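You operate a simulated robot arm through the tools that you are given. There is no shell and no other tool. Be economical: measure what you need, move in short steps, check, and stop when the job is done.

You run a simulated two-armed robot. Do the job below in one go: nothing can be reset, and whatever is moved stays where it is left.

Task
On the top of the teal cabinet, fold the white cloth in half and then in half again.

The check looks at the end state, three seconds after you hand in, the way a careful person would. Anything else that was tipped, shoved, dropped, spilled or broken makes it a failure. Flat cloth is picked up by pressing the open fingertips on it (5 to 10 N) and closing them slowly along it; thin cloth reads only 2 to 8 mm in the jaws.

Robot
Two 7-joint arms with two-finger grippers on one trunk, on a base that drives. Base frame: it is fixed to the floor where the robot stands at the start and does not move with it; the origin is under the middle of the robot, x ahead of it, y to its left, z up; the surface under the hand at the start is at about z = 600. Units: mm, degrees, N and s.
The left shoulder is at the start at [78, 151, 913], the right one opposite. With the tool pointing down near the work surface each hand reaches from about 340 to 800 mm from the robot's upright axis, wherever it stands, measured 20 degrees to its own side. Places, roughly: top of the teal cabinet [600, -500, 600]. Payload 2.54 kg a hand.
The tool frame of a hand sits at the grasp point between the pads (the TCP): z along the fingers, y along the line on which they close. The tips reach 30 mm beyond it. Largest opening 116 mm; the body of the gripper starts 95 mm behind the TCP.
Orientation is that of the tool frame in the base frame, as a unit quaternion [w, x, y, z]. With the fingers straight down and closing along the base's y, the tool's x points along the base's -x, its y along +y and its z along -z.

Tools
- The arms move only by the tool nudge_tool. It takes "left_deltas", "right_deltas" or both (then of equal length, played together; a hand with none holds still); each is text: rows parted by semicolons, each of 6 numbers parted by spaces: the shift along the tool's x, y, z in units of 50 mm (1.0 is 50 mm), then the turn, a rotation vector about the tool's x, y, z in units of 5 degrees (1.0 is 5 degrees). In form: dx dy dz wx wy wz; .... A call has 1 to 10 rows; each row shifts and turns the commanded pose from where the row before left it, along the tool's axes as they then stand. "left_claw" and "right_claw" are, for a hand that has rows, the gripper command, from -1 (fully open) to 1 (shut), values between in proportion, set as the call begins (left out, the last holds). A call with a number of a shift or a turn outside -1 to 1 is refused whole. Each row takes 0.2 s and may step no farther than 50 mm and 8.6 degrees from the row before; otherwise, or with a gripper value out of range, the whole call is refused. A pose out of reach is approached as far as the arm can. The call stops where the force on the tool passes 40 N (or 10 N more than at its start, if that is more) or the arm is blocked; 0.2 s more then pass. Each finger travels about 72 mm/s and halts on what it meets, pressing with about 36 N; the grip force reading is that of the motor and also rises with nothing between the fingers. The clock runs only during rows and for 0.2 s after the last one: add rows that do not move to give the fingers time. It gives the time, the measured TCP pose, the force on the tool (base axes), the opening and the grip force at its end, in the units of the frame above (readings bear some noise), with the torque about the TCP (base axes, N m) and any sound that the robot's microphone picked up.
- Cameras (640 x 400 px; columns grow to the right, rows downward): "scene" is now at [153, 19.9, 1034.3]; the picture's right is [0.20, -0.98, 0.00], its down [-0.57, -0.12, -0.81] and it looks along [0.79, 0.17, -0.59] (base axes); focal length 285 px, centre (320, 200). "left" rides on the left gripper at [69, 15, -122] in its tool frame; the picture's right is [-0.21, 0.98, 0.00], its down [-0.83, -0.18, -0.53] and it looks along [-0.52, -0.11, 0.85] (tool axes); focal length 251 px, centre (320, 200). "right" rides on the right gripper at [69, -15, -122] in its tool frame; the picture's right is [0.21, 0.98, 0.00], its down [-0.83, 0.18, -0.53] and it looks along [-0.52, 0.11, 0.85] (tool axes); focal length 251 px, centre (320, 200).
- get_image(camera): a new picture of that camera. No time passes.
- slide_trunk(by): slides the trunk up (or, below 0, down) by that many mm; the arms and the scene camera ride with it, the base frame stays. It gives what a move gives, with no picture.
- roll_base(legs): drives the robot by 1 to 6 legs, each [ahead, left, turn to the left] in mm, mm and degrees, along the robot's own axes; the way and the turn of a leg run together, so that a leg with both is an arc; at most 1500 mm and 180 degrees a leg. The arms and the cameras ride along, it lands a little off, and it stops where it bumps. It gives what a move gives.
- head_to(pan, tilt): turns the head with the scene camera to pan (to the left, within 80 degrees either way) and tilt (down, from -29 to 69), counted from straight ahead of the robot. It gives what a move gives.
- locate(camera, pixels): for up to 12 pixels [column, row] of the newest picture of that camera ("zoom" is the newest enlarged one), the place [x, y, z] in the base frame of the surface seen there, good to about 3 mm. No time passes.
- zoom(camera, box): a new picture of the part [left, top, right, bottom] of that camera's present view, enlarged. No time passes.
- job_done(): hands the job in; it is judged then, once.

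Go step by step. Measure first, check grasps and placings, and put right what went wrong. The budget is 80 turns and 62 pictures, counting those below and the enlarged ones. Unless the task says otherwise, let go and move clear before handing in, and close with one line.

The tools are called after ">>>" by a JSON object that holds its "method" and its "body". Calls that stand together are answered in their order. nudge_tool: Moves the arms, as the interface text tells. Its arguments: {"type":"object","properties":{"left_deltas":{"type":"string"},"left_claw":{"type":"number"},"right_deltas":{"type":"string"},"right_claw":{"type":"number"}},"required":[]} The other tools are called the same way: slide_trunk (by) slides the trunk up or down; roll_base (legs) drives the base; head_to (pan, tilt) turns the head that bears the scene camera; get_image (camera) takes a picture; locate (camera, pixels) gives the place of the surface under pixels of a picture; zoom (camera, box) takes an enlarged picture of a part of a camera's view; job_done () hands the job in.

At the start:

```text
time_s: 0.0
left_position: [423.9, 228.8, 819.7]
left_tcp_rot: [-0.001, 0.0, 1.0, 0.0]
left_ft_force: [0.7, -0.7, 0.1]
left_ft_torque: [0.0, -0.01, 0.01]
left_width: 116.1
left_gripper_force: 0.1
right_position: [518.7, -137.3, 813.9]
right_tcp_rot: [0.0, 0.001, 1.0, 0.0]
right_ft_force: [-0.6, -0.3, 1.1]
right_ft_torque: [0.01, 0.01, -0.01]
right_width: 115.8
right_gripper_force: 0.1
trunk travel left (down, up): [-150.0, 139.0]
robot x, y, heading: [2.5, 0.8, -0.3]
head pan, tilt: [11.8, 35.9]
```

scene: 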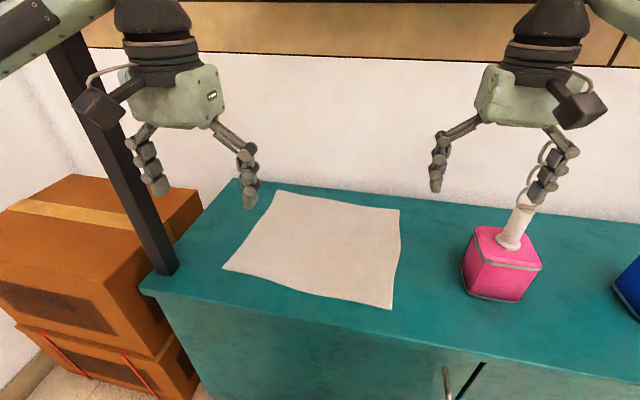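
right: 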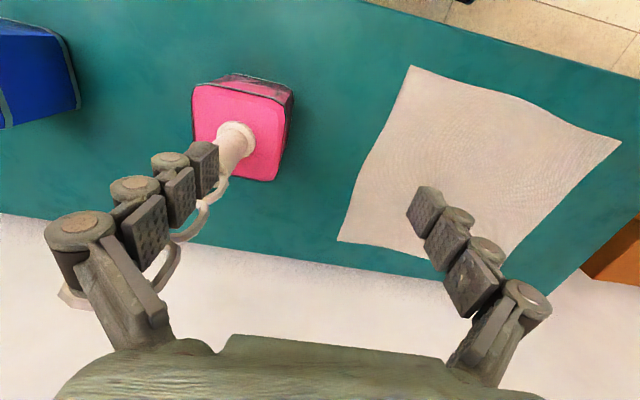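
left: 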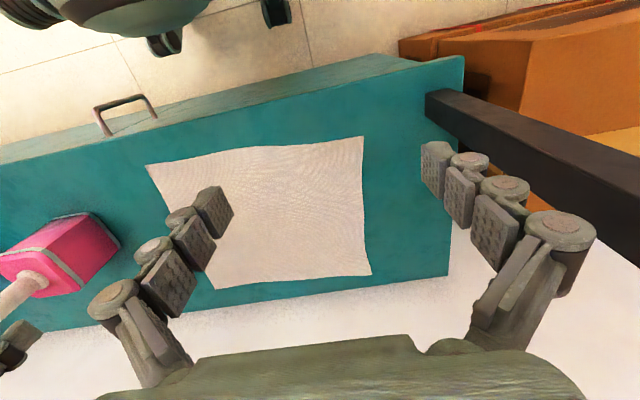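

The cloth lies on the teal top with corners near scene pixels (278,190), (400,210), (392,308), (223,268), and a pink box with a bottle stands to its right. I'll measure these.

>>> {"method": "locate", "body": {"camera": "scene", "pixels": [[279, 193], [398, 212], [390, 306], [226, 267], [315, 245], [237, 183], [148, 287], [470, 285], [500, 240], [522, 210], [420, 280], [165, 270]]}}

>>> {"method": "zoom", "body": {"camera": "scene", "box": [200, 170, 440, 320]}}

```text
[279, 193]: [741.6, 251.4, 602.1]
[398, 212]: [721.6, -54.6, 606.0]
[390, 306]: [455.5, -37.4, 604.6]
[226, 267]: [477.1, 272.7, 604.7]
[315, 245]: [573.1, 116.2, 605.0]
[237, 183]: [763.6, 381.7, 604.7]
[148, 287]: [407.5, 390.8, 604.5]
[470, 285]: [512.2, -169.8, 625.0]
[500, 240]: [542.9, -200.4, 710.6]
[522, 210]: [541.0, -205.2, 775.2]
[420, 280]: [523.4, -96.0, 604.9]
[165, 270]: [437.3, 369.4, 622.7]
```

```text
2.67 times, centred on (320, 245) of scene
```

zoom: 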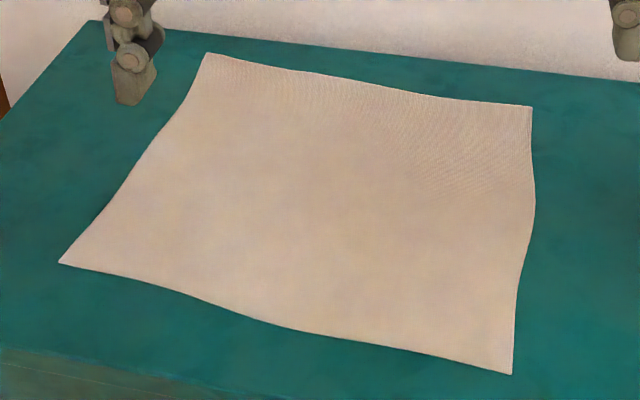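

The corners are about A(742,251), B(722,-55), C(456,-37) and D(477,273), and the bottle is under the right hand. I'll move the right hand away from it and start yawing both hands so they close along x, and also measure the dark post.

>>> {"method": "locate", "body": {"camera": "scene", "pixels": [[165, 265], [150, 235], [125, 180], [95, 120], [70, 60], [300, 90], [400, 50], [536, 150]]}}

>>> {"method": "nudge_tool", "body": {"left_deltas": "0 0 0 0 0 0;0 0 0 0 0 0;0 0 0 0 0 -1;0 0 0 0 0 -1;0 0 0 0 0 -1;0 0 0 0 0 -1;0 0 0 0 0 -1;0 0 0 0 0 -1;0 0 0 0 0 -1;0 0 0 0 0 -1", "right_deltas": "0 1 0 0 0 0;0 1 0 0 0 0;0 0 0 0 0 1;0 0 0 0 0 1;0 0 0 0 0 1;0 0 0 0 0 1;0 0 0 0 0 1;0 0 0 0 0 1;0 0 0 0 0 1;0 0 0 0 0 1", "left_claw": 0.3, "right_claw": 0.3}}

```text
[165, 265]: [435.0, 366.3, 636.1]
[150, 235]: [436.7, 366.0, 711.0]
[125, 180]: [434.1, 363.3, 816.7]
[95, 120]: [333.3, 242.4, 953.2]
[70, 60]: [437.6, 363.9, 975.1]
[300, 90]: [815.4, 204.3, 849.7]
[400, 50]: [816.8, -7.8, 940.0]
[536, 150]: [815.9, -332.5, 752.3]
```

```text
time_s: 2.2
left_position: [422.8, 227.4, 819.4]
left_tcp_rot: [-0.001, -0.343, 0.939, 0.0]
left_ft_force: [0.8, 0.1, 0.2]
left_ft_torque: [-0.01, 0.0, 0.0]
left_width: 40.9
left_gripper_force: 0.1
right_position: [519.7, -37.5, 814.6]
right_tcp_rot: [0.0, 0.343, 0.939, 0.001]
right_ft_force: [0.1, 0.1, -0.7]
right_ft_torque: [0.01, 0.01, -0.02]
right_width: 40.6
right_gripper_force: 0.0
trunk travel left (down, up): [-150.0, 139.0]
robot x, y, heading: [0.5, 0.0, -0.1]
head pan, tilt: [11.8, 35.9]
```

The post is at about (435,365), the wall is at x≈816, and the yaw works. I'll finish the yaw with 10 more rows.

>>> {"method": "nudge_tool", "body": {"left_deltas": "0 0 0 0 0 -1;0 0 0 0 0 -1;0 0 0 0 0 -1;0 0 0 0 0 -1;0 0 0 0 0 -1;0 0 0 0 0 -1;0 0 0 0 0 -1;0 0 0 0 0 -1;0 0 0 0 0 -1;0 0 0 0 0 -1", "right_deltas": "0 0 0 0 0 1;0 0 0 0 0 1;0 0 0 0 0 1;0 0 0 0 0 1;0 0 0 0 0 1;0 0 0 0 0 1;0 0 0 0 0 1;0 0 0 0 0 1;0 0 0 0 0 1;0 0 0 0 0 1"}}

>>> {"method": "get_image", "body": {"camera": "scene"}}

```text
time_s: 4.4
left_position: [424.3, 227.5, 819.5]
left_tcp_rot: [0.0, 0.708, -0.706, 0.0]
left_ft_force: [0.6, 0.4, 0.5]
left_ft_torque: [0.0, 0.01, -0.02]
left_width: 40.3
left_gripper_force: 0.1
right_position: [519.0, -37.0, 814.1]
right_tcp_rot: [0.0, 0.708, 0.706, 0.0]
right_ft_force: [-0.2, 0.1, 0.1]
right_ft_torque: [0.02, -0.01, 0.01]
right_width: 40.4
right_gripper_force: 0.0
trunk travel left (down, up): [-150.0, 139.0]
robot x, y, heading: [-0.1, 1.3, 0.3]
head pan, tilt: [11.8, 35.9]
```

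```text
57 pictures are left
```

scene: 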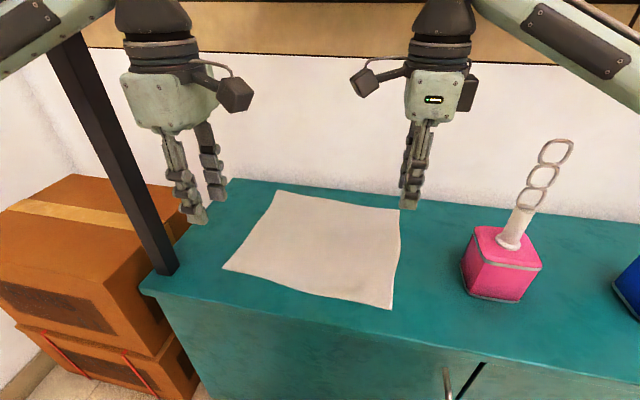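

Both hands now close along x. I'll lower them above the near corners D and C, to about z 680, and check with the wrist cameras.

>>> {"method": "nudge_tool", "body": {"left_deltas": "-0.3 -0.66 0 0 0 0;-0.3 -0.66 0 0 0 0;0 0 0.93 0 0 0;0 0 0.93 0 0 0;0 0 0.93 0 0 0;0 0 0 0 0 0", "right_deltas": "0.16 -0.47 0 0 0 0;0.16 -0.47 0 0 0 0;0 0 0.89 0 0 0;0 0 0.89 0 0 0;0 0 0.89 0 0 0;0 0 0 0 0 0", "left_claw": 0.4, "right_claw": 0.4}}

>>> {"method": "get_image", "body": {"camera": "left"}}

>>> {"method": "get_image", "body": {"camera": "right"}}

```text
time_s: 5.8
left_position: [487.7, 259.5, 679.7]
left_tcp_rot: [-0.001, 0.707, -0.707, -0.001]
left_ft_force: [-0.1, 0.0, 0.4]
left_ft_torque: [-0.02, 0.02, 0.01]
left_width: 34.7
left_gripper_force: 0.0
right_position: [470.4, -22.0, 679.8]
right_tcp_rot: [0.0, 0.707, 0.707, 0.0]
right_ft_force: [-0.9, 0.2, -0.3]
right_ft_torque: [-0.05, -0.01, -0.02]
right_width: 34.8
right_gripper_force: 0.1
trunk travel left (down, up): [-150.0, 139.0]
robot x, y, heading: [2.6, 2.7, 0.1]
head pan, tilt: [11.8, 35.9]
```

```text
56 pictures are left
```

left: 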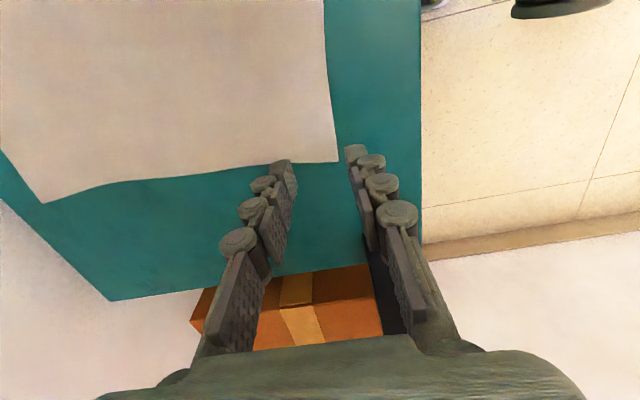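

```text
55 pictures are left
```

right: 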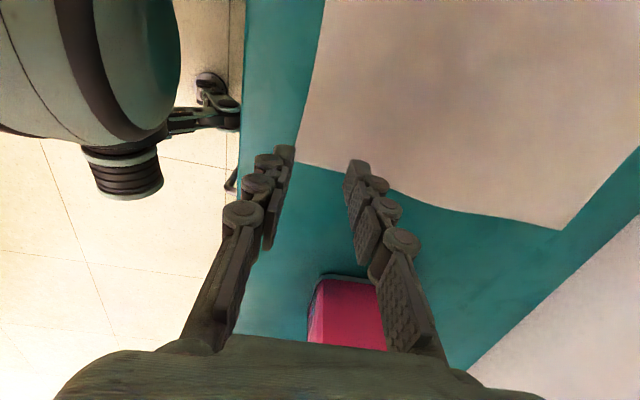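

Corner D shows at left pixel (337,161) and C at right pixel (297,161). I'll measure them and points along the near edge.

>>> {"method": "locate", "body": {"camera": "left", "pixels": [[336, 159], [333, 120], [328, 70], [326, 20], [48, 200], [180, 176]]}}

>>> {"method": "locate", "body": {"camera": "right", "pixels": [[299, 158], [305, 120], [315, 70], [322, 20], [560, 228], [450, 205]]}}

```text
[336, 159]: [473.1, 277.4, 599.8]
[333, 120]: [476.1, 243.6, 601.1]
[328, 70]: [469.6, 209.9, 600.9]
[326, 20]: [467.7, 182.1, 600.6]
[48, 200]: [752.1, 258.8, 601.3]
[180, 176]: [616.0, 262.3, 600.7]
```

```text
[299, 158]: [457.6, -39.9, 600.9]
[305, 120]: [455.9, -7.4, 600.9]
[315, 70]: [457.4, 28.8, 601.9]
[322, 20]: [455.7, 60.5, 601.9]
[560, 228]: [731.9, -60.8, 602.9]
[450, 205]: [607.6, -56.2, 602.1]
```

The table is at z≈600, so the tips should touch at TCP z≈630. I'll shift both hands slightly inward, narrow the jaws to about 22 mm, and go down to z≈634.

>>> {"method": "nudge_tool", "body": {"left_deltas": "0 -0.13 0 0 0 0;0 0 0.45 0 0 0;0 0 0.45 0 0 0;0 0 0 0 0 0", "right_deltas": "-0.04 0.13 0 0 0 0;0 0 0.45 0 0 0;0 0 0.45 0 0 0;0 0 0 0 0 0", "left_claw": 0.6, "right_claw": 0.6}}

>>> {"method": "nudge_tool", "body": {"left_deltas": "0 0 0.06 0 0 0;0 0 0 0 0 0", "right_deltas": "0 0 0.06 0 0 0;0 0 0 0 0 0"}}

```text
time_s: 6.8
left_position: [495.2, 259.2, 635.0]
left_tcp_rot: [0.0, -0.706, 0.708, 0.0]
left_ft_force: [-0.2, 0.4, 0.5]
left_ft_torque: [-0.01, -0.04, -0.04]
left_width: 23.1
left_gripper_force: 0.1
right_position: [477.4, -23.2, 633.5]
right_tcp_rot: [0.0, 0.707, 0.707, 0.0]
right_ft_force: [-0.1, -0.5, 0.0]
right_ft_torque: [-0.02, -0.03, -0.01]
right_width: 23.1
right_gripper_force: 0.1
trunk travel left (down, up): [-150.0, 139.0]
robot x, y, heading: [-1.7, 2.1, 0.2]
head pan, tilt: [11.8, 35.9]
```

```text
time_s: 7.4
left_position: [496.6, 259.6, 632.6]
left_tcp_rot: [0.0, 0.708, -0.706, 0.0]
left_ft_force: [-0.2, 0.3, -0.1]
left_ft_torque: [-0.03, 0.0, 0.02]
left_width: 23.3
left_gripper_force: 0.1
right_position: [479.2, -23.9, 630.5]
right_tcp_rot: [0.001, 0.707, 0.707, 0.0]
right_ft_force: [-0.4, -0.5, -0.1]
right_ft_torque: [-0.04, -0.01, -0.02]
right_width: 23.1
right_gripper_force: 0.0
trunk travel left (down, up): [-150.0, 139.0]
robot x, y, heading: [0.8, -1.5, 0.1]
head pan, tilt: [11.8, 35.9]
```

No contact yet, so I'll go down in 1.5 mm steps.

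>>> {"method": "nudge_tool", "body": {"left_deltas": "0 0 0.03 0 0 0;0 0 0.03 0 0 0;0 0 0 0 0 0", "right_deltas": "0 0 0.03 0 0 0;0 0 0 0 0 0;0 0 0 0 0 0"}}

```text
time_s: 8.2
left_position: [496.0, 258.2, 631.4]
left_tcp_rot: [0.0, 0.708, -0.706, 0.001]
left_ft_force: [-1.0, 1.1, 10.2]
left_ft_torque: [0.01, 0.12, -0.02]
left_width: 23.1
left_gripper_force: 0.0
right_position: [478.6, -23.6, 631.5]
right_tcp_rot: [0.001, 0.707, 0.707, 0.0]
right_ft_force: [-0.4, 0.1, 1.1]
right_ft_torque: [0.0, -0.01, 0.0]
right_width: 23.2
right_gripper_force: 0.1
trunk travel left (down, up): [-150.0, 139.0]
robot x, y, heading: [-1.8, 0.1, -0.0]
head pan, tilt: [11.8, 35.9]
```

Left presses at 10 N and right at 1 N. I'll ease the left, press the right a little more, and begin closing.

>>> {"method": "nudge_tool", "body": {"left_deltas": "0 0 -0.005 0 0 0;0 0 0 0 0 0", "right_deltas": "0 0 0.025 0 0 0;0 0 0 0 0 0"}}

>>> {"method": "nudge_tool", "body": {"left_deltas": "0 0 0 0 0 0;0 0 0 0 0 0", "right_deltas": "0 0 0 0 0 0;0 0 0 0 0 0", "left_claw": 0.7, "right_claw": 0.7}}

```text
time_s: 8.8
left_position: [496.6, 258.7, 630.3]
left_tcp_rot: [-0.001, 0.707, -0.707, 0.001]
left_ft_force: [0.7, -0.1, 4.8]
left_ft_torque: [0.05, 0.01, -0.02]
left_width: 22.9
left_gripper_force: 0.1
right_position: [478.5, -22.5, 631.6]
right_tcp_rot: [0.001, 0.707, 0.707, 0.002]
right_ft_force: [0.0, -2.2, 11.0]
right_ft_torque: [-0.07, 0.12, 0.0]
right_width: 22.9
right_gripper_force: 0.1
trunk travel left (down, up): [-150.0, 139.0]
robot x, y, heading: [-2.3, -4.4, -0.1]
head pan, tilt: [11.8, 35.9]
```

```text
time_s: 9.4
left_position: [495.0, 257.4, 630.9]
left_tcp_rot: [0.0, -0.707, 0.707, -0.001]
left_ft_force: [0.0, 0.1, 4.9]
left_ft_torque: [-0.06, 0.05, 0.03]
left_width: 16.2
left_gripper_force: 0.1
right_position: [478.0, -23.6, 631.2]
right_tcp_rot: [0.0, 0.707, 0.707, 0.001]
right_ft_force: [-0.6, 0.0, 11.7]
right_ft_torque: [-0.03, 0.01, -0.01]
right_width: 15.9
right_gripper_force: 0.1
trunk travel left (down, up): [-150.0, 139.0]
robot x, y, heading: [3.4, -0.7, -0.0]
head pan, tilt: [11.8, 35.9]
```

>>> {"method": "nudge_tool", "body": {"left_deltas": "0 0 0.005 0 0 0;0 0 0 0 0 0", "right_deltas": "0 0 -0.005 0 0 0;0 0 0 0 0 0", "left_claw": 0.82, "right_claw": 0.82}}

>>> {"method": "nudge_tool", "body": {"left_deltas": "0 0 0 0 0 0;0 0 0 0 0 0;0 0 0 0 0 0", "right_deltas": "0 0 0 0 0 0;0 0 0 0 0 0;0 0 0 0 0 0", "left_claw": 1, "right_claw": 1}}

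>>> {"method": "get_image", "body": {"camera": "left"}}

>>> {"method": "get_image", "body": {"camera": "right"}}

```text
time_s: 10.0
left_position: [494.8, 258.3, 629.7]
left_tcp_rot: [-0.001, -0.707, 0.708, 0.0]
left_ft_force: [0.1, -0.4, 2.2]
left_ft_torque: [-0.02, 0.05, -0.03]
left_width: 9.5
left_gripper_force: 0.1
right_position: [478.5, -22.4, 629.7]
right_tcp_rot: [0.0, 0.707, 0.707, 0.0]
right_ft_force: [1.1, 0.8, 7.7]
right_ft_torque: [0.04, 0.02, 0.04]
right_width: 9.2
right_gripper_force: 0.1
trunk travel left (down, up): [-150.0, 139.0]
robot x, y, heading: [-3.3, -0.9, -0.1]
head pan, tilt: [11.8, 35.9]
```

```text
time_s: 10.8
left_position: [495.0, 258.4, 629.8]
left_tcp_rot: [0.0, 0.707, -0.707, 0.0]
left_ft_force: [-0.7, 0.4, 0.1]
left_ft_torque: [0.02, 0.02, 0.0]
left_width: 0.0
left_gripper_force: 29.1
right_position: [478.3, -23.5, 629.8]
right_tcp_rot: [0.0, 0.707, 0.707, 0.0]
right_ft_force: [-0.1, -0.3, 0.2]
right_ft_torque: [-0.03, -0.02, 0.0]
right_width: 0.0
right_gripper_force: 28.9
trunk travel left (down, up): [-150.0, 139.0]
robot x, y, heading: [-0.8, -1.1, 0.2]
head pan, tilt: [11.8, 35.9]
```

```text
54 pictures are left
```

left: 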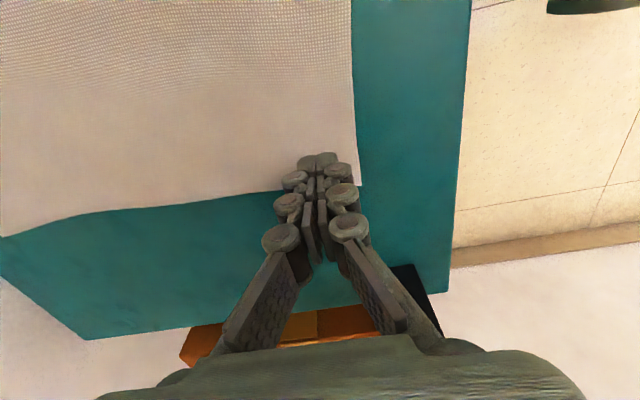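

```text
53 pictures are left
```

right: 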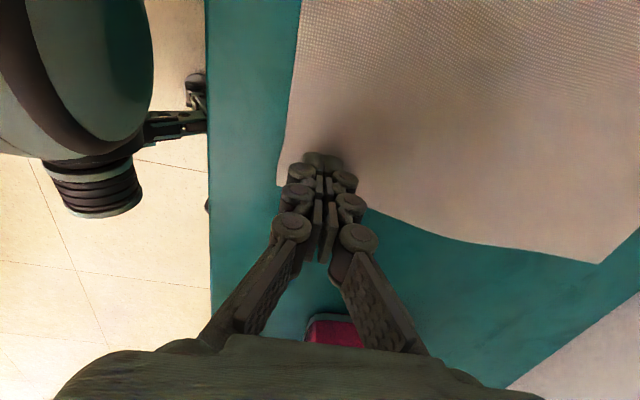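

The jaws read 0.0 mm, so they closed empty because the pressing force faded as the tips rose during closing. I'll lift slightly, reopen to about 35 mm, and press again, this time feeding down as they close.

>>> {"method": "nudge_tool", "body": {"left_deltas": "0 0 -0.1 0 0 0;0 0 0 0 0 0;0 0 0 0 0 0;0 0 0 0 0 0", "right_deltas": "0 0 -0.1 0 0 0;0 0 0 0 0 0;0 0 0 0 0 0;0 0 0 0 0 0", "left_claw": 0.4, "right_claw": 0.4}}

>>> {"method": "nudge_tool", "body": {"left_deltas": "0 0 0.05 0 0 0;0 0 0.03 0 0 0;0 0 0 0 0 0", "right_deltas": "0 0 0.05 0 0 0;0 0 0.03 0 0 0;0 0 0 0 0 0"}}

```text
time_s: 11.8
left_position: [496.7, 258.7, 635.9]
left_tcp_rot: [0.0, -0.707, 0.707, 0.0]
left_ft_force: [-0.3, 0.4, 0.3]
left_ft_torque: [-0.03, -0.01, -0.01]
left_width: 34.7
left_gripper_force: 0.0
right_position: [478.2, -23.9, 635.9]
right_tcp_rot: [0.001, 0.707, 0.707, 0.0]
right_ft_force: [0.4, 0.1, -0.2]
right_ft_torque: [-0.04, 0.02, 0.0]
right_width: 34.7
right_gripper_force: 0.1
trunk travel left (down, up): [-150.0, 139.0]
robot x, y, heading: [1.3, 0.5, 0.1]
head pan, tilt: [11.8, 35.9]
```

```text
time_s: 12.6
left_position: [495.3, 260.4, 630.8]
left_tcp_rot: [0.0, -0.707, 0.707, 0.0]
left_ft_force: [0.8, 0.0, 0.6]
left_ft_torque: [-0.02, -0.01, 0.03]
left_width: 34.9
left_gripper_force: 0.0
right_position: [478.0, -23.7, 631.6]
right_tcp_rot: [0.001, 0.707, 0.707, 0.0]
right_ft_force: [0.1, -0.2, 0.6]
right_ft_torque: [0.0, 0.01, -0.01]
right_width: 34.8
right_gripper_force: 0.0
trunk travel left (down, up): [-150.0, 139.0]
robot x, y, heading: [2.2, -1.6, 0.2]
head pan, tilt: [11.8, 35.9]
```

>>> {"method": "nudge_tool", "body": {"left_deltas": "0 0 0.03 0 0 0;0 0 0 0 0 0", "right_deltas": "0 0 0.03 0 0 0;0 0 0 0 0 0"}}

```text
time_s: 13.2
left_position: [496.0, 259.3, 631.4]
left_tcp_rot: [0.0, -0.707, 0.707, 0.0]
left_ft_force: [-1.5, 0.2, 11.1]
left_ft_torque: [0.01, 0.12, 0.0]
left_width: 35.0
left_gripper_force: 0.0
right_position: [479.3, -23.8, 630.7]
right_tcp_rot: [0.001, 0.707, 0.707, 0.001]
right_ft_force: [-0.3, 0.9, 2.1]
right_ft_torque: [0.01, -0.01, 0.01]
right_width: 34.8
right_gripper_force: 0.1
trunk travel left (down, up): [-150.0, 139.0]
robot x, y, heading: [3.9, 2.2, -0.0]
head pan, tilt: [11.8, 35.9]
```

>>> {"method": "nudge_tool", "body": {"left_deltas": "0 0 0.002 0 0 0;0 0 0 0 0 0", "right_deltas": "0 0 0.018 0 0 0;0 0 0 0 0 0", "left_claw": 0.55, "right_claw": 0.55}}

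>>> {"method": "nudge_tool", "body": {"left_deltas": "0 0 0.006 0 0 0;0 0 0 0 0 0", "right_deltas": "0 0 0.006 0 0 0;0 0 0 0 0 0", "left_claw": 0.68, "right_claw": 0.68}}

```text
time_s: 13.8
left_position: [496.3, 260.0, 630.5]
left_tcp_rot: [-0.001, 0.707, -0.707, 0.001]
left_ft_force: [1.4, 0.0, 12.9]
left_ft_torque: [0.03, -0.08, -0.01]
left_width: 26.8
left_gripper_force: 0.8
right_position: [480.4, -23.1, 631.1]
right_tcp_rot: [0.001, 0.706, 0.708, 0.001]
right_ft_force: [0.1, -2.3, 11.3]
right_ft_torque: [-0.12, 0.1, 0.01]
right_width: 25.4
right_gripper_force: 0.1
trunk travel left (down, up): [-150.0, 139.0]
robot x, y, heading: [3.4, -1.0, -0.1]
head pan, tilt: [11.8, 35.9]
```

```text
time_s: 14.4
left_position: [494.7, 258.8, 630.8]
left_tcp_rot: [0.001, -0.707, 0.707, 0.0]
left_ft_force: [0.2, -0.9, 19.2]
left_ft_torque: [-0.04, 0.0, -0.02]
left_width: 18.6
left_gripper_force: 0.1
right_position: [478.0, -24.7, 629.9]
right_tcp_rot: [0.001, 0.707, 0.707, 0.003]
right_ft_force: [0.5, 0.8, 13.0]
right_ft_torque: [0.03, -0.04, 0.01]
right_width: 17.2
right_gripper_force: 0.1
trunk travel left (down, up): [-150.0, 139.0]
robot x, y, heading: [-4.4, 1.2, -0.0]
head pan, tilt: [11.8, 35.9]
```

>>> {"method": "nudge_tool", "body": {"left_deltas": "0 0 -0.012 0 0 0;0 0 0 0 0 0", "right_deltas": "0 0 -0.003 0 0 0;0 0 0 0 0 0", "left_claw": 0.8, "right_claw": 0.8}}

>>> {"method": "zoom", "body": {"camera": "right", "box": [240, 100, 400, 200]}}

>>> {"method": "zoom", "body": {"camera": "left", "box": [240, 100, 400, 200]}}

```text
time_s: 15.0
left_position: [493.9, 258.8, 629.9]
left_tcp_rot: [0.0, -0.707, 0.708, 0.0]
left_ft_force: [-0.9, -3.0, 13.3]
left_ft_torque: [-0.09, 0.02, 0.0]
left_width: 10.0
left_gripper_force: 0.0
right_position: [478.4, -22.4, 629.7]
right_tcp_rot: [0.0, 0.707, 0.707, 0.001]
right_ft_force: [0.8, 2.4, 12.2]
right_ft_torque: [0.06, -0.03, 0.0]
right_width: 9.9
right_gripper_force: 0.1
trunk travel left (down, up): [-150.0, 139.0]
robot x, y, heading: [-1.0, 2.1, -0.2]
head pan, tilt: [11.8, 35.9]
```

```text
4.00 times, centred on (320, 150) of right
```

zoom: 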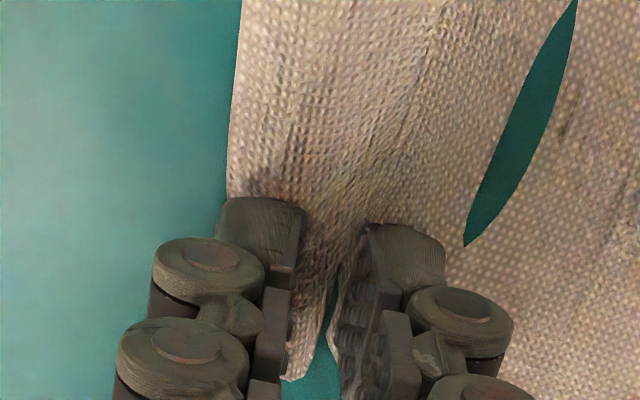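

```text
4.00 times, centred on (320, 150) of left
```

zoom: 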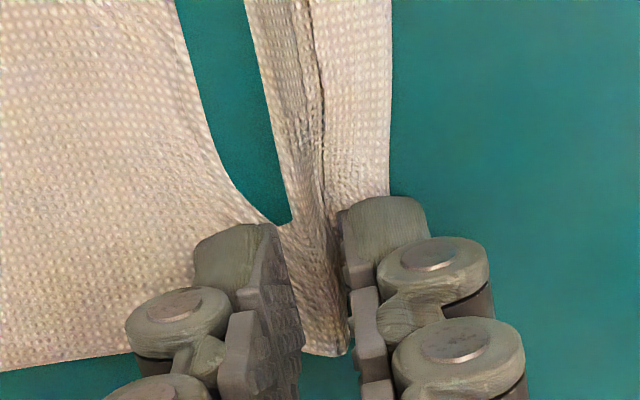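

A ridge now stands between the fingers of both hands. I'll close fully while holding the pressure.

>>> {"method": "nudge_tool", "body": {"left_deltas": "0 0 0.006 0 0 0;0 0 0 0 0 0", "right_deltas": "0 0 0.006 0 0 0;0 0 0 0 0 0", "left_claw": 0.9, "right_claw": 0.9}}

>>> {"method": "nudge_tool", "body": {"left_deltas": "0 0 0.006 0 0 0;0 0 0 0 0 0;0 0 0 0 0 0", "right_deltas": "0 0 0.006 0 0 0;0 0 0 0 0 0;0 0 0 0 0 0", "left_claw": 1, "right_claw": 1}}

```text
time_s: 15.6
left_position: [495.9, 259.0, 629.1]
left_tcp_rot: [0.001, 0.708, -0.706, -0.001]
left_ft_force: [0.0, -0.6, 2.8]
left_ft_torque: [-0.01, 0.01, -0.02]
left_width: 5.9
left_gripper_force: 0.0
right_position: [477.8, -24.1, 628.9]
right_tcp_rot: [0.001, 0.707, 0.707, 0.0]
right_ft_force: [-0.6, 1.1, 16.2]
right_ft_torque: [0.0, 0.06, -0.02]
right_width: 5.4
right_gripper_force: 0.0
trunk travel left (down, up): [-150.0, 139.0]
robot x, y, heading: [0.6, -1.3, 0.0]
head pan, tilt: [11.8, 35.9]
```

```text
time_s: 16.4
left_position: [496.1, 259.1, 628.8]
left_tcp_rot: [0.0, 0.708, -0.707, 0.0]
left_ft_force: [1.5, 1.4, 7.6]
left_ft_torque: [0.27, -0.01, 0.02]
left_width: 0.0
left_gripper_force: 28.3
right_position: [478.2, -22.9, 629.0]
right_tcp_rot: [0.001, 0.707, 0.708, 0.0]
right_ft_force: [2.0, 0.1, 1.7]
right_ft_torque: [0.04, -0.25, 0.01]
right_width: 2.1
right_gripper_force: 28.1
trunk travel left (down, up): [-150.0, 139.0]
robot x, y, heading: [-3.1, -0.4, -0.3]
head pan, tilt: [11.8, 35.9]
```

The right hand holds cloth at 2.1 mm, but the left reads 0.0. I'll check the left.

>>> {"method": "zoom", "body": {"camera": "left", "box": [240, 100, 400, 200]}}

>>> {"method": "zoom", "body": {"camera": "right", "box": [240, 100, 400, 200]}}

```text
4.00 times, centred on (320, 150) of left
```

zoom: 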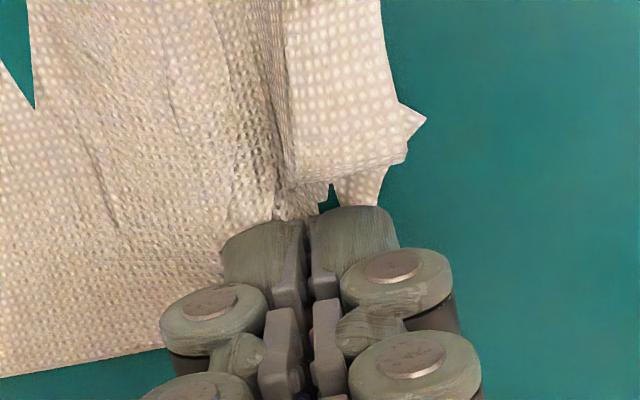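

```text
4.00 times, centred on (320, 150) of right
```

zoom: 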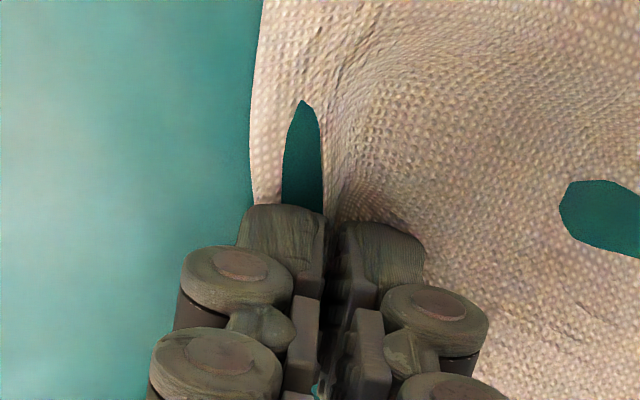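

The left ridge slipped out toward -y. I'll lift and open the left hand while the right keeps hold, then look.

>>> {"method": "nudge_tool", "body": {"left_deltas": "0 0 -0.4 0 0 0;0 0 -0.4 0 0 0;0 0 0 0 0 0;0 0 0 0 0 0", "left_claw": 0.4}}

>>> {"method": "get_image", "body": {"camera": "left"}}

```text
time_s: 17.4
left_position: [495.9, 258.1, 669.1]
left_tcp_rot: [0.0, 0.708, -0.706, 0.001]
left_ft_force: [0.2, 0.4, -0.1]
left_ft_torque: [-0.02, 0.0, -0.04]
left_width: 35.0
left_gripper_force: 0.0
right_position: [477.0, -23.1, 628.2]
right_tcp_rot: [0.0, 0.707, 0.707, 0.001]
right_ft_force: [0.8, 2.5, 20.2]
right_ft_torque: [0.13, -0.39, -0.03]
right_width: 0.0
right_gripper_force: 24.9
trunk travel left (down, up): [-150.0, 139.0]
robot x, y, heading: [0.6, 0.8, -0.2]
head pan, tilt: [11.8, 35.9]
```

```text
48 pictures are left
```

left: 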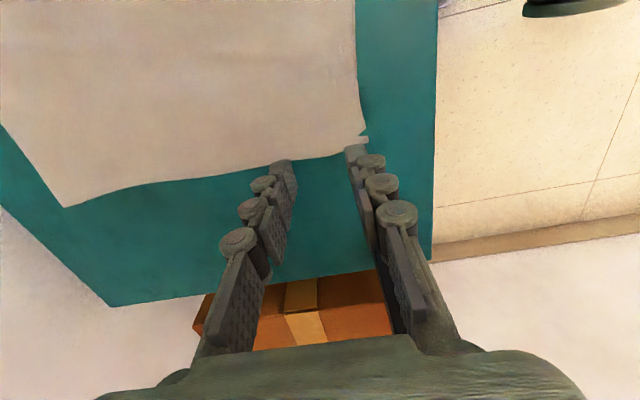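

The right also slid to 0.0 with 20 N of press building up, so the final squeeze needs less push and an early lift. I'll lift and open the right too, shift the left inward, and check the cloth.

>>> {"method": "nudge_tool", "body": {"left_deltas": "0.2 0 0 0 0 0;0 0 0 0 0 0;0 0 0 0 0 0;0 0 0 0 0 0", "right_deltas": "0 0 -0.4 0 0 0;0 0 -0.4 0 0 0;0 0 0 0 0 0;0 0 0 0 0 0", "left_claw": 0.2}}

>>> {"method": "get_image", "body": {"camera": "right"}}

>>> {"method": "get_image", "body": {"camera": "left"}}

```text
time_s: 18.4
left_position: [496.6, 248.0, 668.9]
left_tcp_rot: [0.0, 0.707, -0.707, 0.001]
left_ft_force: [-0.1, 0.6, 0.2]
left_ft_torque: [0.0, 0.02, -0.02]
left_width: 46.4
left_gripper_force: 0.0
right_position: [479.0, -23.2, 669.0]
right_tcp_rot: [0.0, 0.707, 0.707, 0.0]
right_ft_force: [1.8, -0.2, -4.3]
right_ft_torque: [-0.03, -0.57, -0.08]
right_width: 0.5
right_gripper_force: 25.2
trunk travel left (down, up): [-150.0, 139.0]
robot x, y, heading: [-2.0, -3.1, -0.0]
head pan, tilt: [11.8, 35.9]
```

```text
47 pictures are left
```

right: 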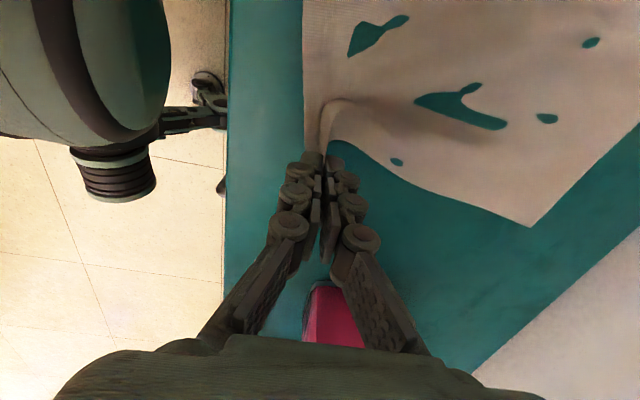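

```text
46 pictures are left
```

left: 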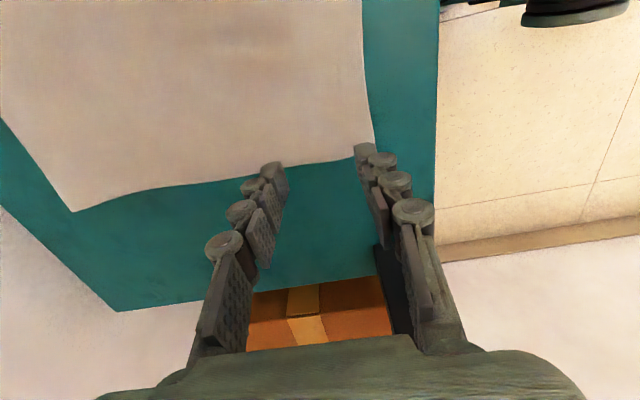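

The right hand really is holding the cloth, which is lifted with a -4.3 N pull. Now I'll measure the left corner for a re-grasp.

>>> {"method": "locate", "body": {"camera": "left", "pixels": [[371, 142], [369, 120], [362, 70], [360, 20], [345, 155], [300, 163]]}}

```text
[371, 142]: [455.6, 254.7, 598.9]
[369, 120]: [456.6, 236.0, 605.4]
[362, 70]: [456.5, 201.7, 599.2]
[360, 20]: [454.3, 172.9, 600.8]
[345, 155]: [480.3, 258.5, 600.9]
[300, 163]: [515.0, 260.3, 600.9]
```

The corner is now at (456,256). I'll put the left hand at (481,236), 35 mm open, just above the cloth.

>>> {"method": "nudge_tool", "body": {"left_deltas": "0.24 0.32 0 0 0 0;0 0 0.35 0 0 0;0 0 0.37 0 0 0;0 0 0 0 0 0", "left_claw": 0.4}}

>>> {"method": "nudge_tool", "body": {"left_deltas": "0 0 0.03 0 0 0;0 0 0 0 0 0"}}

```text
time_s: 19.4
left_position: [482.4, 236.8, 632.0]
left_tcp_rot: [0.0, 0.708, -0.706, 0.0]
left_ft_force: [-0.3, 0.4, -0.7]
left_ft_torque: [0.01, 0.02, -0.01]
left_width: 35.0
left_gripper_force: 0.1
right_position: [478.3, -24.5, 668.3]
right_tcp_rot: [0.0, 0.707, 0.707, 0.0]
right_ft_force: [-1.1, -0.2, -1.1]
right_ft_torque: [0.01, 0.06, -0.03]
right_width: 3.7
right_gripper_force: 38.9
trunk travel left (down, up): [-150.0, 139.0]
robot x, y, heading: [-1.7, -2.1, -0.0]
head pan, tilt: [11.8, 35.9]
```

```text
time_s: 20.0
left_position: [480.9, 237.4, 630.4]
left_tcp_rot: [-0.001, -0.707, 0.707, 0.0]
left_ft_force: [0.0, 0.3, 4.0]
left_ft_torque: [0.04, 0.02, 0.02]
left_width: 35.1
left_gripper_force: 0.1
right_position: [478.2, -22.9, 669.4]
right_tcp_rot: [0.0, 0.707, 0.707, 0.001]
right_ft_force: [-0.5, -0.6, -2.0]
right_ft_torque: [-0.02, 0.02, -0.05]
right_width: 5.3
right_gripper_force: 36.5
trunk travel left (down, up): [-150.0, 139.0]
robot x, y, heading: [-0.9, -5.3, 0.1]
head pan, tilt: [11.8, 35.9]
```

Left contact is 4 N and the right still holds at about 4–5 mm. I'll press a bit and close the left in steps.

>>> {"method": "nudge_tool", "body": {"left_deltas": "0 0 0.012 0 0 0;0 0 0 0 0 0", "left_claw": 0.5}}

>>> {"method": "nudge_tool", "body": {"left_deltas": "0 0 0.004 0 0 0;0 0 0 0 0 0", "left_claw": 0.65}}

```text
time_s: 20.6
left_position: [480.5, 237.7, 631.0]
left_tcp_rot: [-0.001, 0.707, -0.707, 0.001]
left_ft_force: [0.8, -0.8, 7.9]
left_ft_torque: [-0.01, 0.0, 0.02]
left_width: 28.4
left_gripper_force: 0.0
right_position: [477.9, -24.3, 668.5]
right_tcp_rot: [0.0, 0.707, 0.707, 0.001]
right_ft_force: [1.2, 0.3, -2.1]
right_ft_torque: [0.06, 0.09, -0.01]
right_width: 5.7
right_gripper_force: 34.5
trunk travel left (down, up): [-150.0, 139.0]
robot x, y, heading: [0.8, 1.0, -0.0]
head pan, tilt: [11.8, 35.9]
```

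```text
time_s: 21.2
left_position: [480.1, 236.4, 630.8]
left_tcp_rot: [0.0, -0.707, 0.707, -0.001]
left_ft_force: [1.7, -0.3, 10.7]
left_ft_torque: [-0.01, 0.07, 0.0]
left_width: 19.4
left_gripper_force: 0.0
right_position: [478.0, -24.3, 668.9]
right_tcp_rot: [0.001, 0.707, 0.707, 0.001]
right_ft_force: [-3.0, 2.1, 5.1]
right_ft_torque: [0.06, -0.03, 0.0]
right_width: 0.1
right_gripper_force: 25.8
trunk travel left (down, up): [-150.0, 139.0]
robot x, y, heading: [-2.1, 0.7, 0.1]
head pan, tilt: [11.8, 35.9]
```

>>> {"method": "nudge_tool", "body": {"left_deltas": "0 0 0.003 0 0 0;0 0 0 0 0 0", "left_claw": 0.8}}

>>> {"method": "nudge_tool", "body": {"left_deltas": "0 0 0.005 0 0 0;0 0 0 0 0 0;0 0 -0.02 0 0 0", "left_claw": 1}}

>>> {"method": "zoom", "body": {"camera": "left", "box": [240, 100, 400, 200]}}

>>> {"method": "zoom", "body": {"camera": "right", "box": [240, 80, 400, 180]}}

```text
time_s: 21.8
left_position: [480.7, 236.9, 630.4]
left_tcp_rot: [0.0, -0.707, 0.707, 0.0]
left_ft_force: [0.1, 0.2, 6.5]
left_ft_torque: [0.06, -0.02, 0.01]
left_width: 10.2
left_gripper_force: 0.0
right_position: [478.6, -23.6, 668.0]
right_tcp_rot: [0.0, 0.708, 0.707, 0.0]
right_ft_force: [-2.1, 5.6, 17.6]
right_ft_torque: [0.21, -0.69, 0.0]
right_width: 0.0
right_gripper_force: 24.5
trunk travel left (down, up): [-150.0, 139.0]
robot x, y, heading: [3.4, -3.2, -0.1]
head pan, tilt: [11.8, 35.9]
```

```text
time_s: 22.6
left_position: [479.3, 237.2, 631.7]
left_tcp_rot: [0.0, 0.707, -0.707, 0.0]
left_ft_force: [0.9, 0.5, 6.1]
left_ft_torque: [0.06, -0.09, 0.03]
left_width: 2.1
left_gripper_force: 36.1
right_position: [477.7, -24.3, 668.3]
right_tcp_rot: [-0.001, 0.708, 0.706, 0.0]
right_ft_force: [-0.4, 0.1, -1.9]
right_ft_torque: [0.03, 0.01, 0.02]
right_width: 3.2
right_gripper_force: 29.3
trunk travel left (down, up): [-150.0, 139.0]
robot x, y, heading: [-2.3, -0.9, -0.0]
head pan, tilt: [11.8, 35.9]
```

```text
4.00 times, centred on (320, 150) of left
```

zoom: 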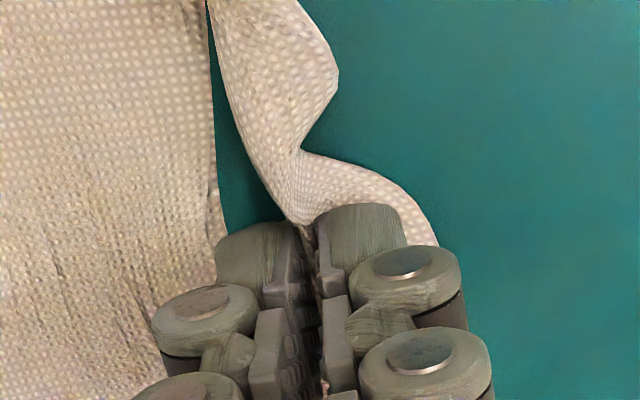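

```text
4.00 times, centred on (320, 130) of right
```

zoom: 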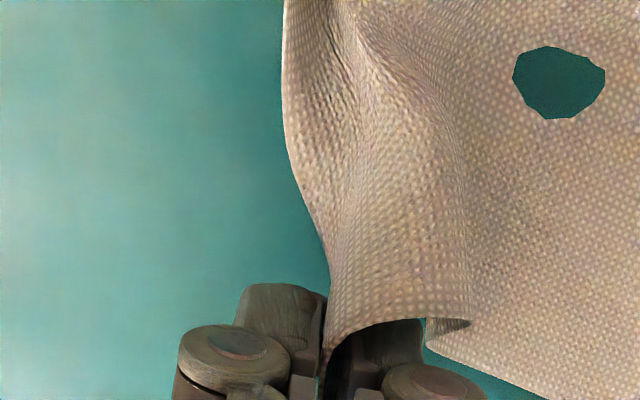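

Both hands hold cloth: left at 2.1 mm, right at 3.2 mm and visibly lifted. I'll raise the left to match, then raise both gently.

>>> {"method": "nudge_tool", "body": {"left_deltas": "0 0 -0.25 0 0 0;0 0 -0.25 0 0 0;0 0 -0.25 0 0 0;0 0 0 0 0 0;0 0 -0.3 0 0 0;0 0 -0.3 0 0 0;0 0 0 0 0 0", "right_deltas": "0 0 0 0 0 0;0 0 0 0 0 0;0 0 0 0 0 0;0 0 0 0 0 0;0 0 -0.3 0 0 0;0 0 -0.3 0 0 0;0 0 0 0 0 0"}}

>>> {"method": "get_image", "body": {"camera": "scene"}}

```text
time_s: 24.2
left_position: [479.3, 236.4, 698.7]
left_tcp_rot: [-0.001, 0.707, -0.707, 0.0]
left_ft_force: [0.1, -0.6, 0.5]
left_ft_torque: [0.03, 0.0, 0.01]
left_width: 0.4
left_gripper_force: 30.0
right_position: [478.8, -23.5, 698.1]
right_tcp_rot: [0.0, 0.707, 0.707, 0.0]
right_ft_force: [-0.3, 0.6, -1.3]
right_ft_torque: [-0.04, -0.01, 0.0]
right_width: 2.1
right_gripper_force: 30.4
trunk travel left (down, up): [-150.0, 139.0]
robot x, y, heading: [0.3, 4.5, -0.3]
head pan, tilt: [11.8, 35.9]
```

```text
43 pictures are left
```

scene: 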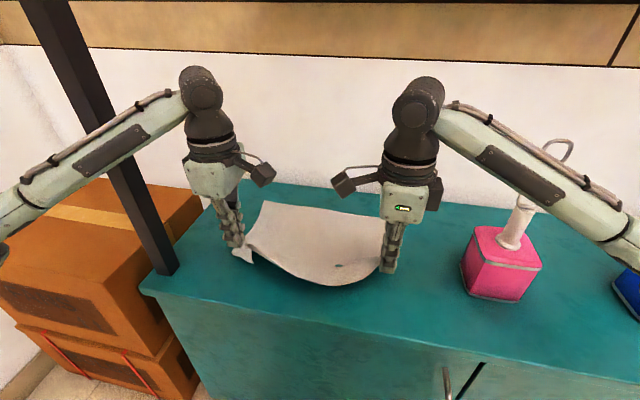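

Both corners are up. The right forearm is near the bottle's ring handle and the left forearm is near the post, so I'll measure the clearances before moving forward.

>>> {"method": "locate", "body": {"camera": "scene", "pixels": [[558, 139], [545, 160], [470, 130], [540, 180], [600, 225], [635, 245], [20, 205], [80, 160], [130, 140], [415, 110], [200, 95], [330, 265]]}}

```text
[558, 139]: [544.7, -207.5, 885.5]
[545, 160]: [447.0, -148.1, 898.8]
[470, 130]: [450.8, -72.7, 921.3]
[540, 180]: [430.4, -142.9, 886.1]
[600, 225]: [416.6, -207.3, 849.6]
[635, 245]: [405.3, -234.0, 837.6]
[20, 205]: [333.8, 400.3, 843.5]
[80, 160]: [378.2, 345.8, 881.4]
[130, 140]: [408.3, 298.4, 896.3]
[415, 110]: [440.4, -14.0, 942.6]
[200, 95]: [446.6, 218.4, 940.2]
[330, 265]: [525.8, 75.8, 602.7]
```

The wand top is at z≈885 at (545,-207), and the left forearm would meet the post as the elbows sweep forward. I plan to raise the trunk and shift and turn the base slightly, so first I'll lower the hands to make room and check the blue box and head view.

>>> {"method": "locate", "body": {"camera": "scene", "pixels": [[635, 265], [622, 285], [635, 310], [500, 235], [560, 320], [180, 400]]}}

>>> {"method": "nudge_tool", "body": {"left_deltas": "0 0 0.4 0 0 0;0 0 0.4 0 0 0;0 0 0.2 0 0 0", "right_deltas": "0 0 0.4 0 0 0;0 0 0.4 0 0 0;0 0 0.2 0 0 0"}}

>>> {"method": "slide_trunk", "body": {"by": 70}}

```text
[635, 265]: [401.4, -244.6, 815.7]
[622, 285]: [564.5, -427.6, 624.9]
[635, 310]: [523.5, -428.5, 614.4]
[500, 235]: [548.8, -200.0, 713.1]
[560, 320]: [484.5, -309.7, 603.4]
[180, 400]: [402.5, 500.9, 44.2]
```

```text
time_s: 25.0
left_position: [481.1, 236.8, 648.1]
left_tcp_rot: [0.001, 0.707, -0.707, 0.001]
left_ft_force: [-0.1, -0.1, 2.6]
left_ft_torque: [-0.02, 0.01, 0.01]
left_width: 0.8
left_gripper_force: 33.5
right_position: [479.8, -23.9, 648.1]
right_tcp_rot: [0.0, 0.707, 0.707, 0.0]
right_ft_force: [-0.7, -1.7, 2.1]
right_ft_torque: [-0.03, 0.01, 0.04]
right_width: 1.6
right_gripper_force: 34.4
trunk travel left (down, up): [-150.0, 139.0]
robot x, y, heading: [-0.5, -4.8, 0.0]
head pan, tilt: [11.8, 35.9]
```

```text
time_s: 26.1
left_position: [480.0, 236.1, 718.0]
left_tcp_rot: [0.0, 0.707, -0.707, 0.0]
left_ft_force: [-0.2, -1.2, 1.2]
left_ft_torque: [0.0, 0.0, 0.02]
left_width: 0.0
left_gripper_force: 29.2
right_position: [479.1, -25.0, 717.7]
right_tcp_rot: [0.001, 0.707, 0.707, 0.0]
right_ft_force: [-0.6, 0.7, -0.6]
right_ft_torque: [0.0, 0.02, -0.01]
right_width: 0.0
right_gripper_force: 28.6
trunk travel left (down, up): [-220.0, 69.0]
robot x, y, heading: [-1.2, -0.9, -0.0]
head pan, tilt: [11.8, 35.9]
```

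>>> {"method": "nudge_tool", "body": {"left_deltas": "0 0 0.4 0 0 0;0 0 0.5 0 0 0;0 0 0.5 0 0 0", "right_deltas": "0 0 0.4 0 0 0;0 0 0.5 0 0 0;0 0 0.5 0 0 0"}}

>>> {"method": "slide_trunk", "body": {"by": 66}}

>>> {"method": "get_image", "body": {"camera": "scene"}}

```text
time_s: 26.9
left_position: [478.2, 237.1, 647.7]
left_tcp_rot: [0.001, 0.708, -0.707, 0.0]
left_ft_force: [-0.4, -0.1, 2.0]
left_ft_torque: [0.04, -0.04, 0.0]
left_width: 0.0
left_gripper_force: 27.2
right_position: [478.3, -23.5, 646.1]
right_tcp_rot: [-0.001, 0.707, 0.707, 0.0]
right_ft_force: [0.0, -0.1, 0.4]
right_ft_torque: [-0.02, 0.01, -0.05]
right_width: 0.0
right_gripper_force: 29.1
trunk travel left (down, up): [-220.0, 69.0]
robot x, y, heading: [3.5, -2.3, -0.2]
head pan, tilt: [11.8, 35.9]
```

```text
time_s: 27.9
left_position: [477.4, 237.2, 713.0]
left_tcp_rot: [0.0, 0.707, -0.707, 0.0]
left_ft_force: [0.7, 1.1, 2.0]
left_ft_torque: [0.03, -0.01, 0.0]
left_width: 0.4
left_gripper_force: 31.0
right_position: [479.8, -22.6, 711.5]
right_tcp_rot: [0.0, 0.707, 0.708, 0.0]
right_ft_force: [1.5, -0.2, 0.2]
right_ft_torque: [0.04, 0.02, 0.03]
right_width: 0.1
right_gripper_force: 28.5
trunk travel left (down, up): [-286.0, 3.0]
robot x, y, heading: [3.1, 0.1, 0.1]
head pan, tilt: [11.8, 35.9]
```

```text
42 pictures are left
```

scene: 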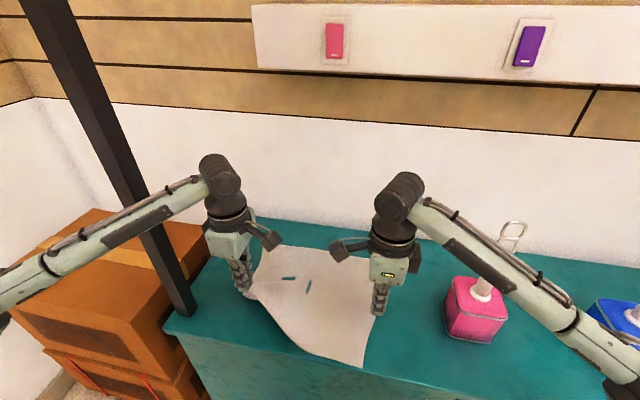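

The arms look clear, but a cloth corner near (362,366) may not be held by the right hand. I'll zoom in.

>>> {"method": "zoom", "body": {"camera": "scene", "box": [210, 230, 420, 380]}}

>>> {"method": "get_image", "body": {"camera": "right"}}

```text
2.67 times, centred on (315, 305) of scene
```

zoom: 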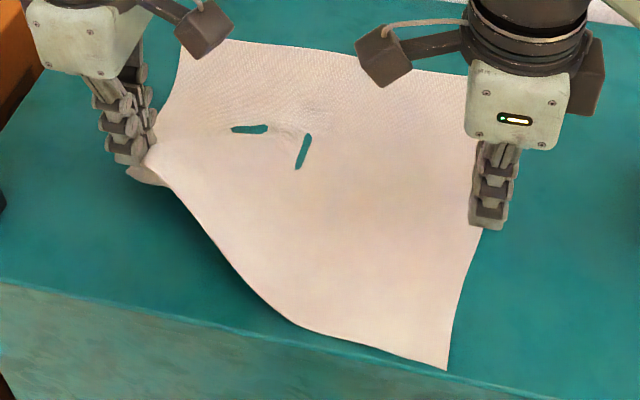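

```text
40 pictures are left
```

right: 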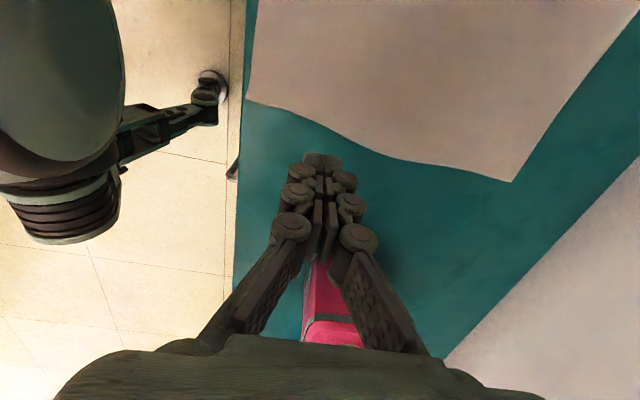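

The right hand has lost the cloth, because the pinch was too shallow. I'll set the left corner back down and release, raise both hands, then shift the base right and turn it left to gain clearance before a deeper re-grasp.

>>> {"method": "nudge_tool", "body": {"left_deltas": "0 0.1 0.5 0 0 0;0 0.1 0.5 0 0 0;0 0 0.35 0 0 0;0 0 0 0 0 0"}}

>>> {"method": "nudge_tool", "body": {"left_deltas": "0 0 0 0 0 0;0 0 0 0 0 0;0 0 0 0 0 0;0 0 -0.5 0 0 0;0 0 -0.5 0 0 0;0 0 -1 0 0 0;0 0 -0.5 0 0 0", "right_deltas": "0 0 0 0 0 0;0 0 0 0 0 0;0 0 0 0 0 0;0 0 0 0 0 0;0 0 -0.5 0 0 0;0 0 -0.5 0 0 0;0 0 0 0 0 0", "left_claw": 0.1, "right_claw": 0.1}}

>>> {"method": "roll_base", "body": {"legs": [[22, -115, 13]]}}

>>> {"method": "get_image", "body": {"camera": "scene"}}

```text
time_s: 28.9
left_position: [466.4, 237.1, 642.6]
left_tcp_rot: [-0.001, -0.707, 0.707, 0.0]
left_ft_force: [-0.8, 0.0, 3.2]
left_ft_torque: [0.0, -0.04, -0.02]
left_width: 0.2
left_gripper_force: 26.8
right_position: [480.0, -23.2, 713.2]
right_tcp_rot: [0.001, 0.707, 0.707, 0.001]
right_ft_force: [-0.1, 0.2, -0.4]
right_ft_torque: [0.02, 0.02, 0.02]
right_width: 0.1
right_gripper_force: 28.7
trunk travel left (down, up): [-286.0, 3.0]
robot x, y, heading: [2.0, 1.3, 0.1]
head pan, tilt: [11.8, 35.9]
```

```text
time_s: 30.5
left_position: [469.1, 236.6, 770.1]
left_tcp_rot: [0.0, 0.708, -0.707, -0.001]
left_ft_force: [0.4, 0.0, 0.0]
left_ft_torque: [-0.03, 0.01, -0.02]
left_width: 52.2
left_gripper_force: 0.1
right_position: [478.9, -24.1, 764.0]
right_tcp_rot: [0.0, 0.707, 0.707, 0.0]
right_ft_force: [-0.1, -0.1, 0.4]
right_ft_torque: [0.0, 0.01, -0.02]
right_width: 52.4
right_gripper_force: 0.0
trunk travel left (down, up): [-286.0, 3.0]
robot x, y, heading: [-1.4, 0.6, -0.1]
head pan, tilt: [11.8, 35.9]
```

```text
time_s: 32.3
left_position: [435.9, 228.6, 769.6]
left_tcp_rot: [0.0, 0.785, -0.62, 0.0]
left_ft_force: [-0.2, 0.6, 0.0]
left_ft_torque: [-0.01, 0.01, 0.0]
left_width: 52.2
left_gripper_force: 0.1
right_position: [507.1, -23.5, 765.7]
right_tcp_rot: [0.001, 0.62, 0.785, 0.0]
right_ft_force: [-0.1, -0.3, -0.1]
right_ft_torque: [0.0, 0.01, -0.02]
right_width: 52.4
right_gripper_force: 0.0
trunk travel left (down, up): [-286.0, 3.0]
robot x, y, heading: [37.2, -110.9, 13.2]
head pan, tilt: [11.8, 35.9]
```

```text
39 pictures are left
```

scene: 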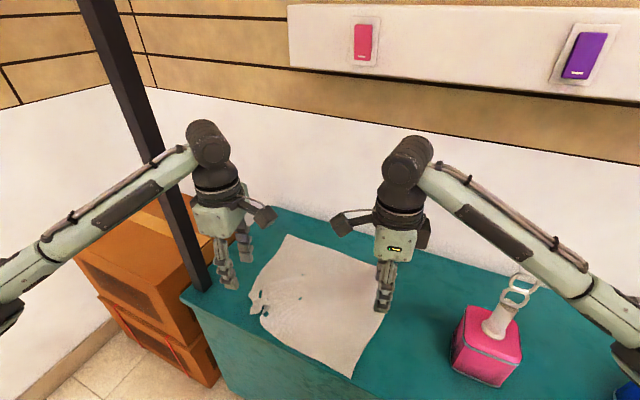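

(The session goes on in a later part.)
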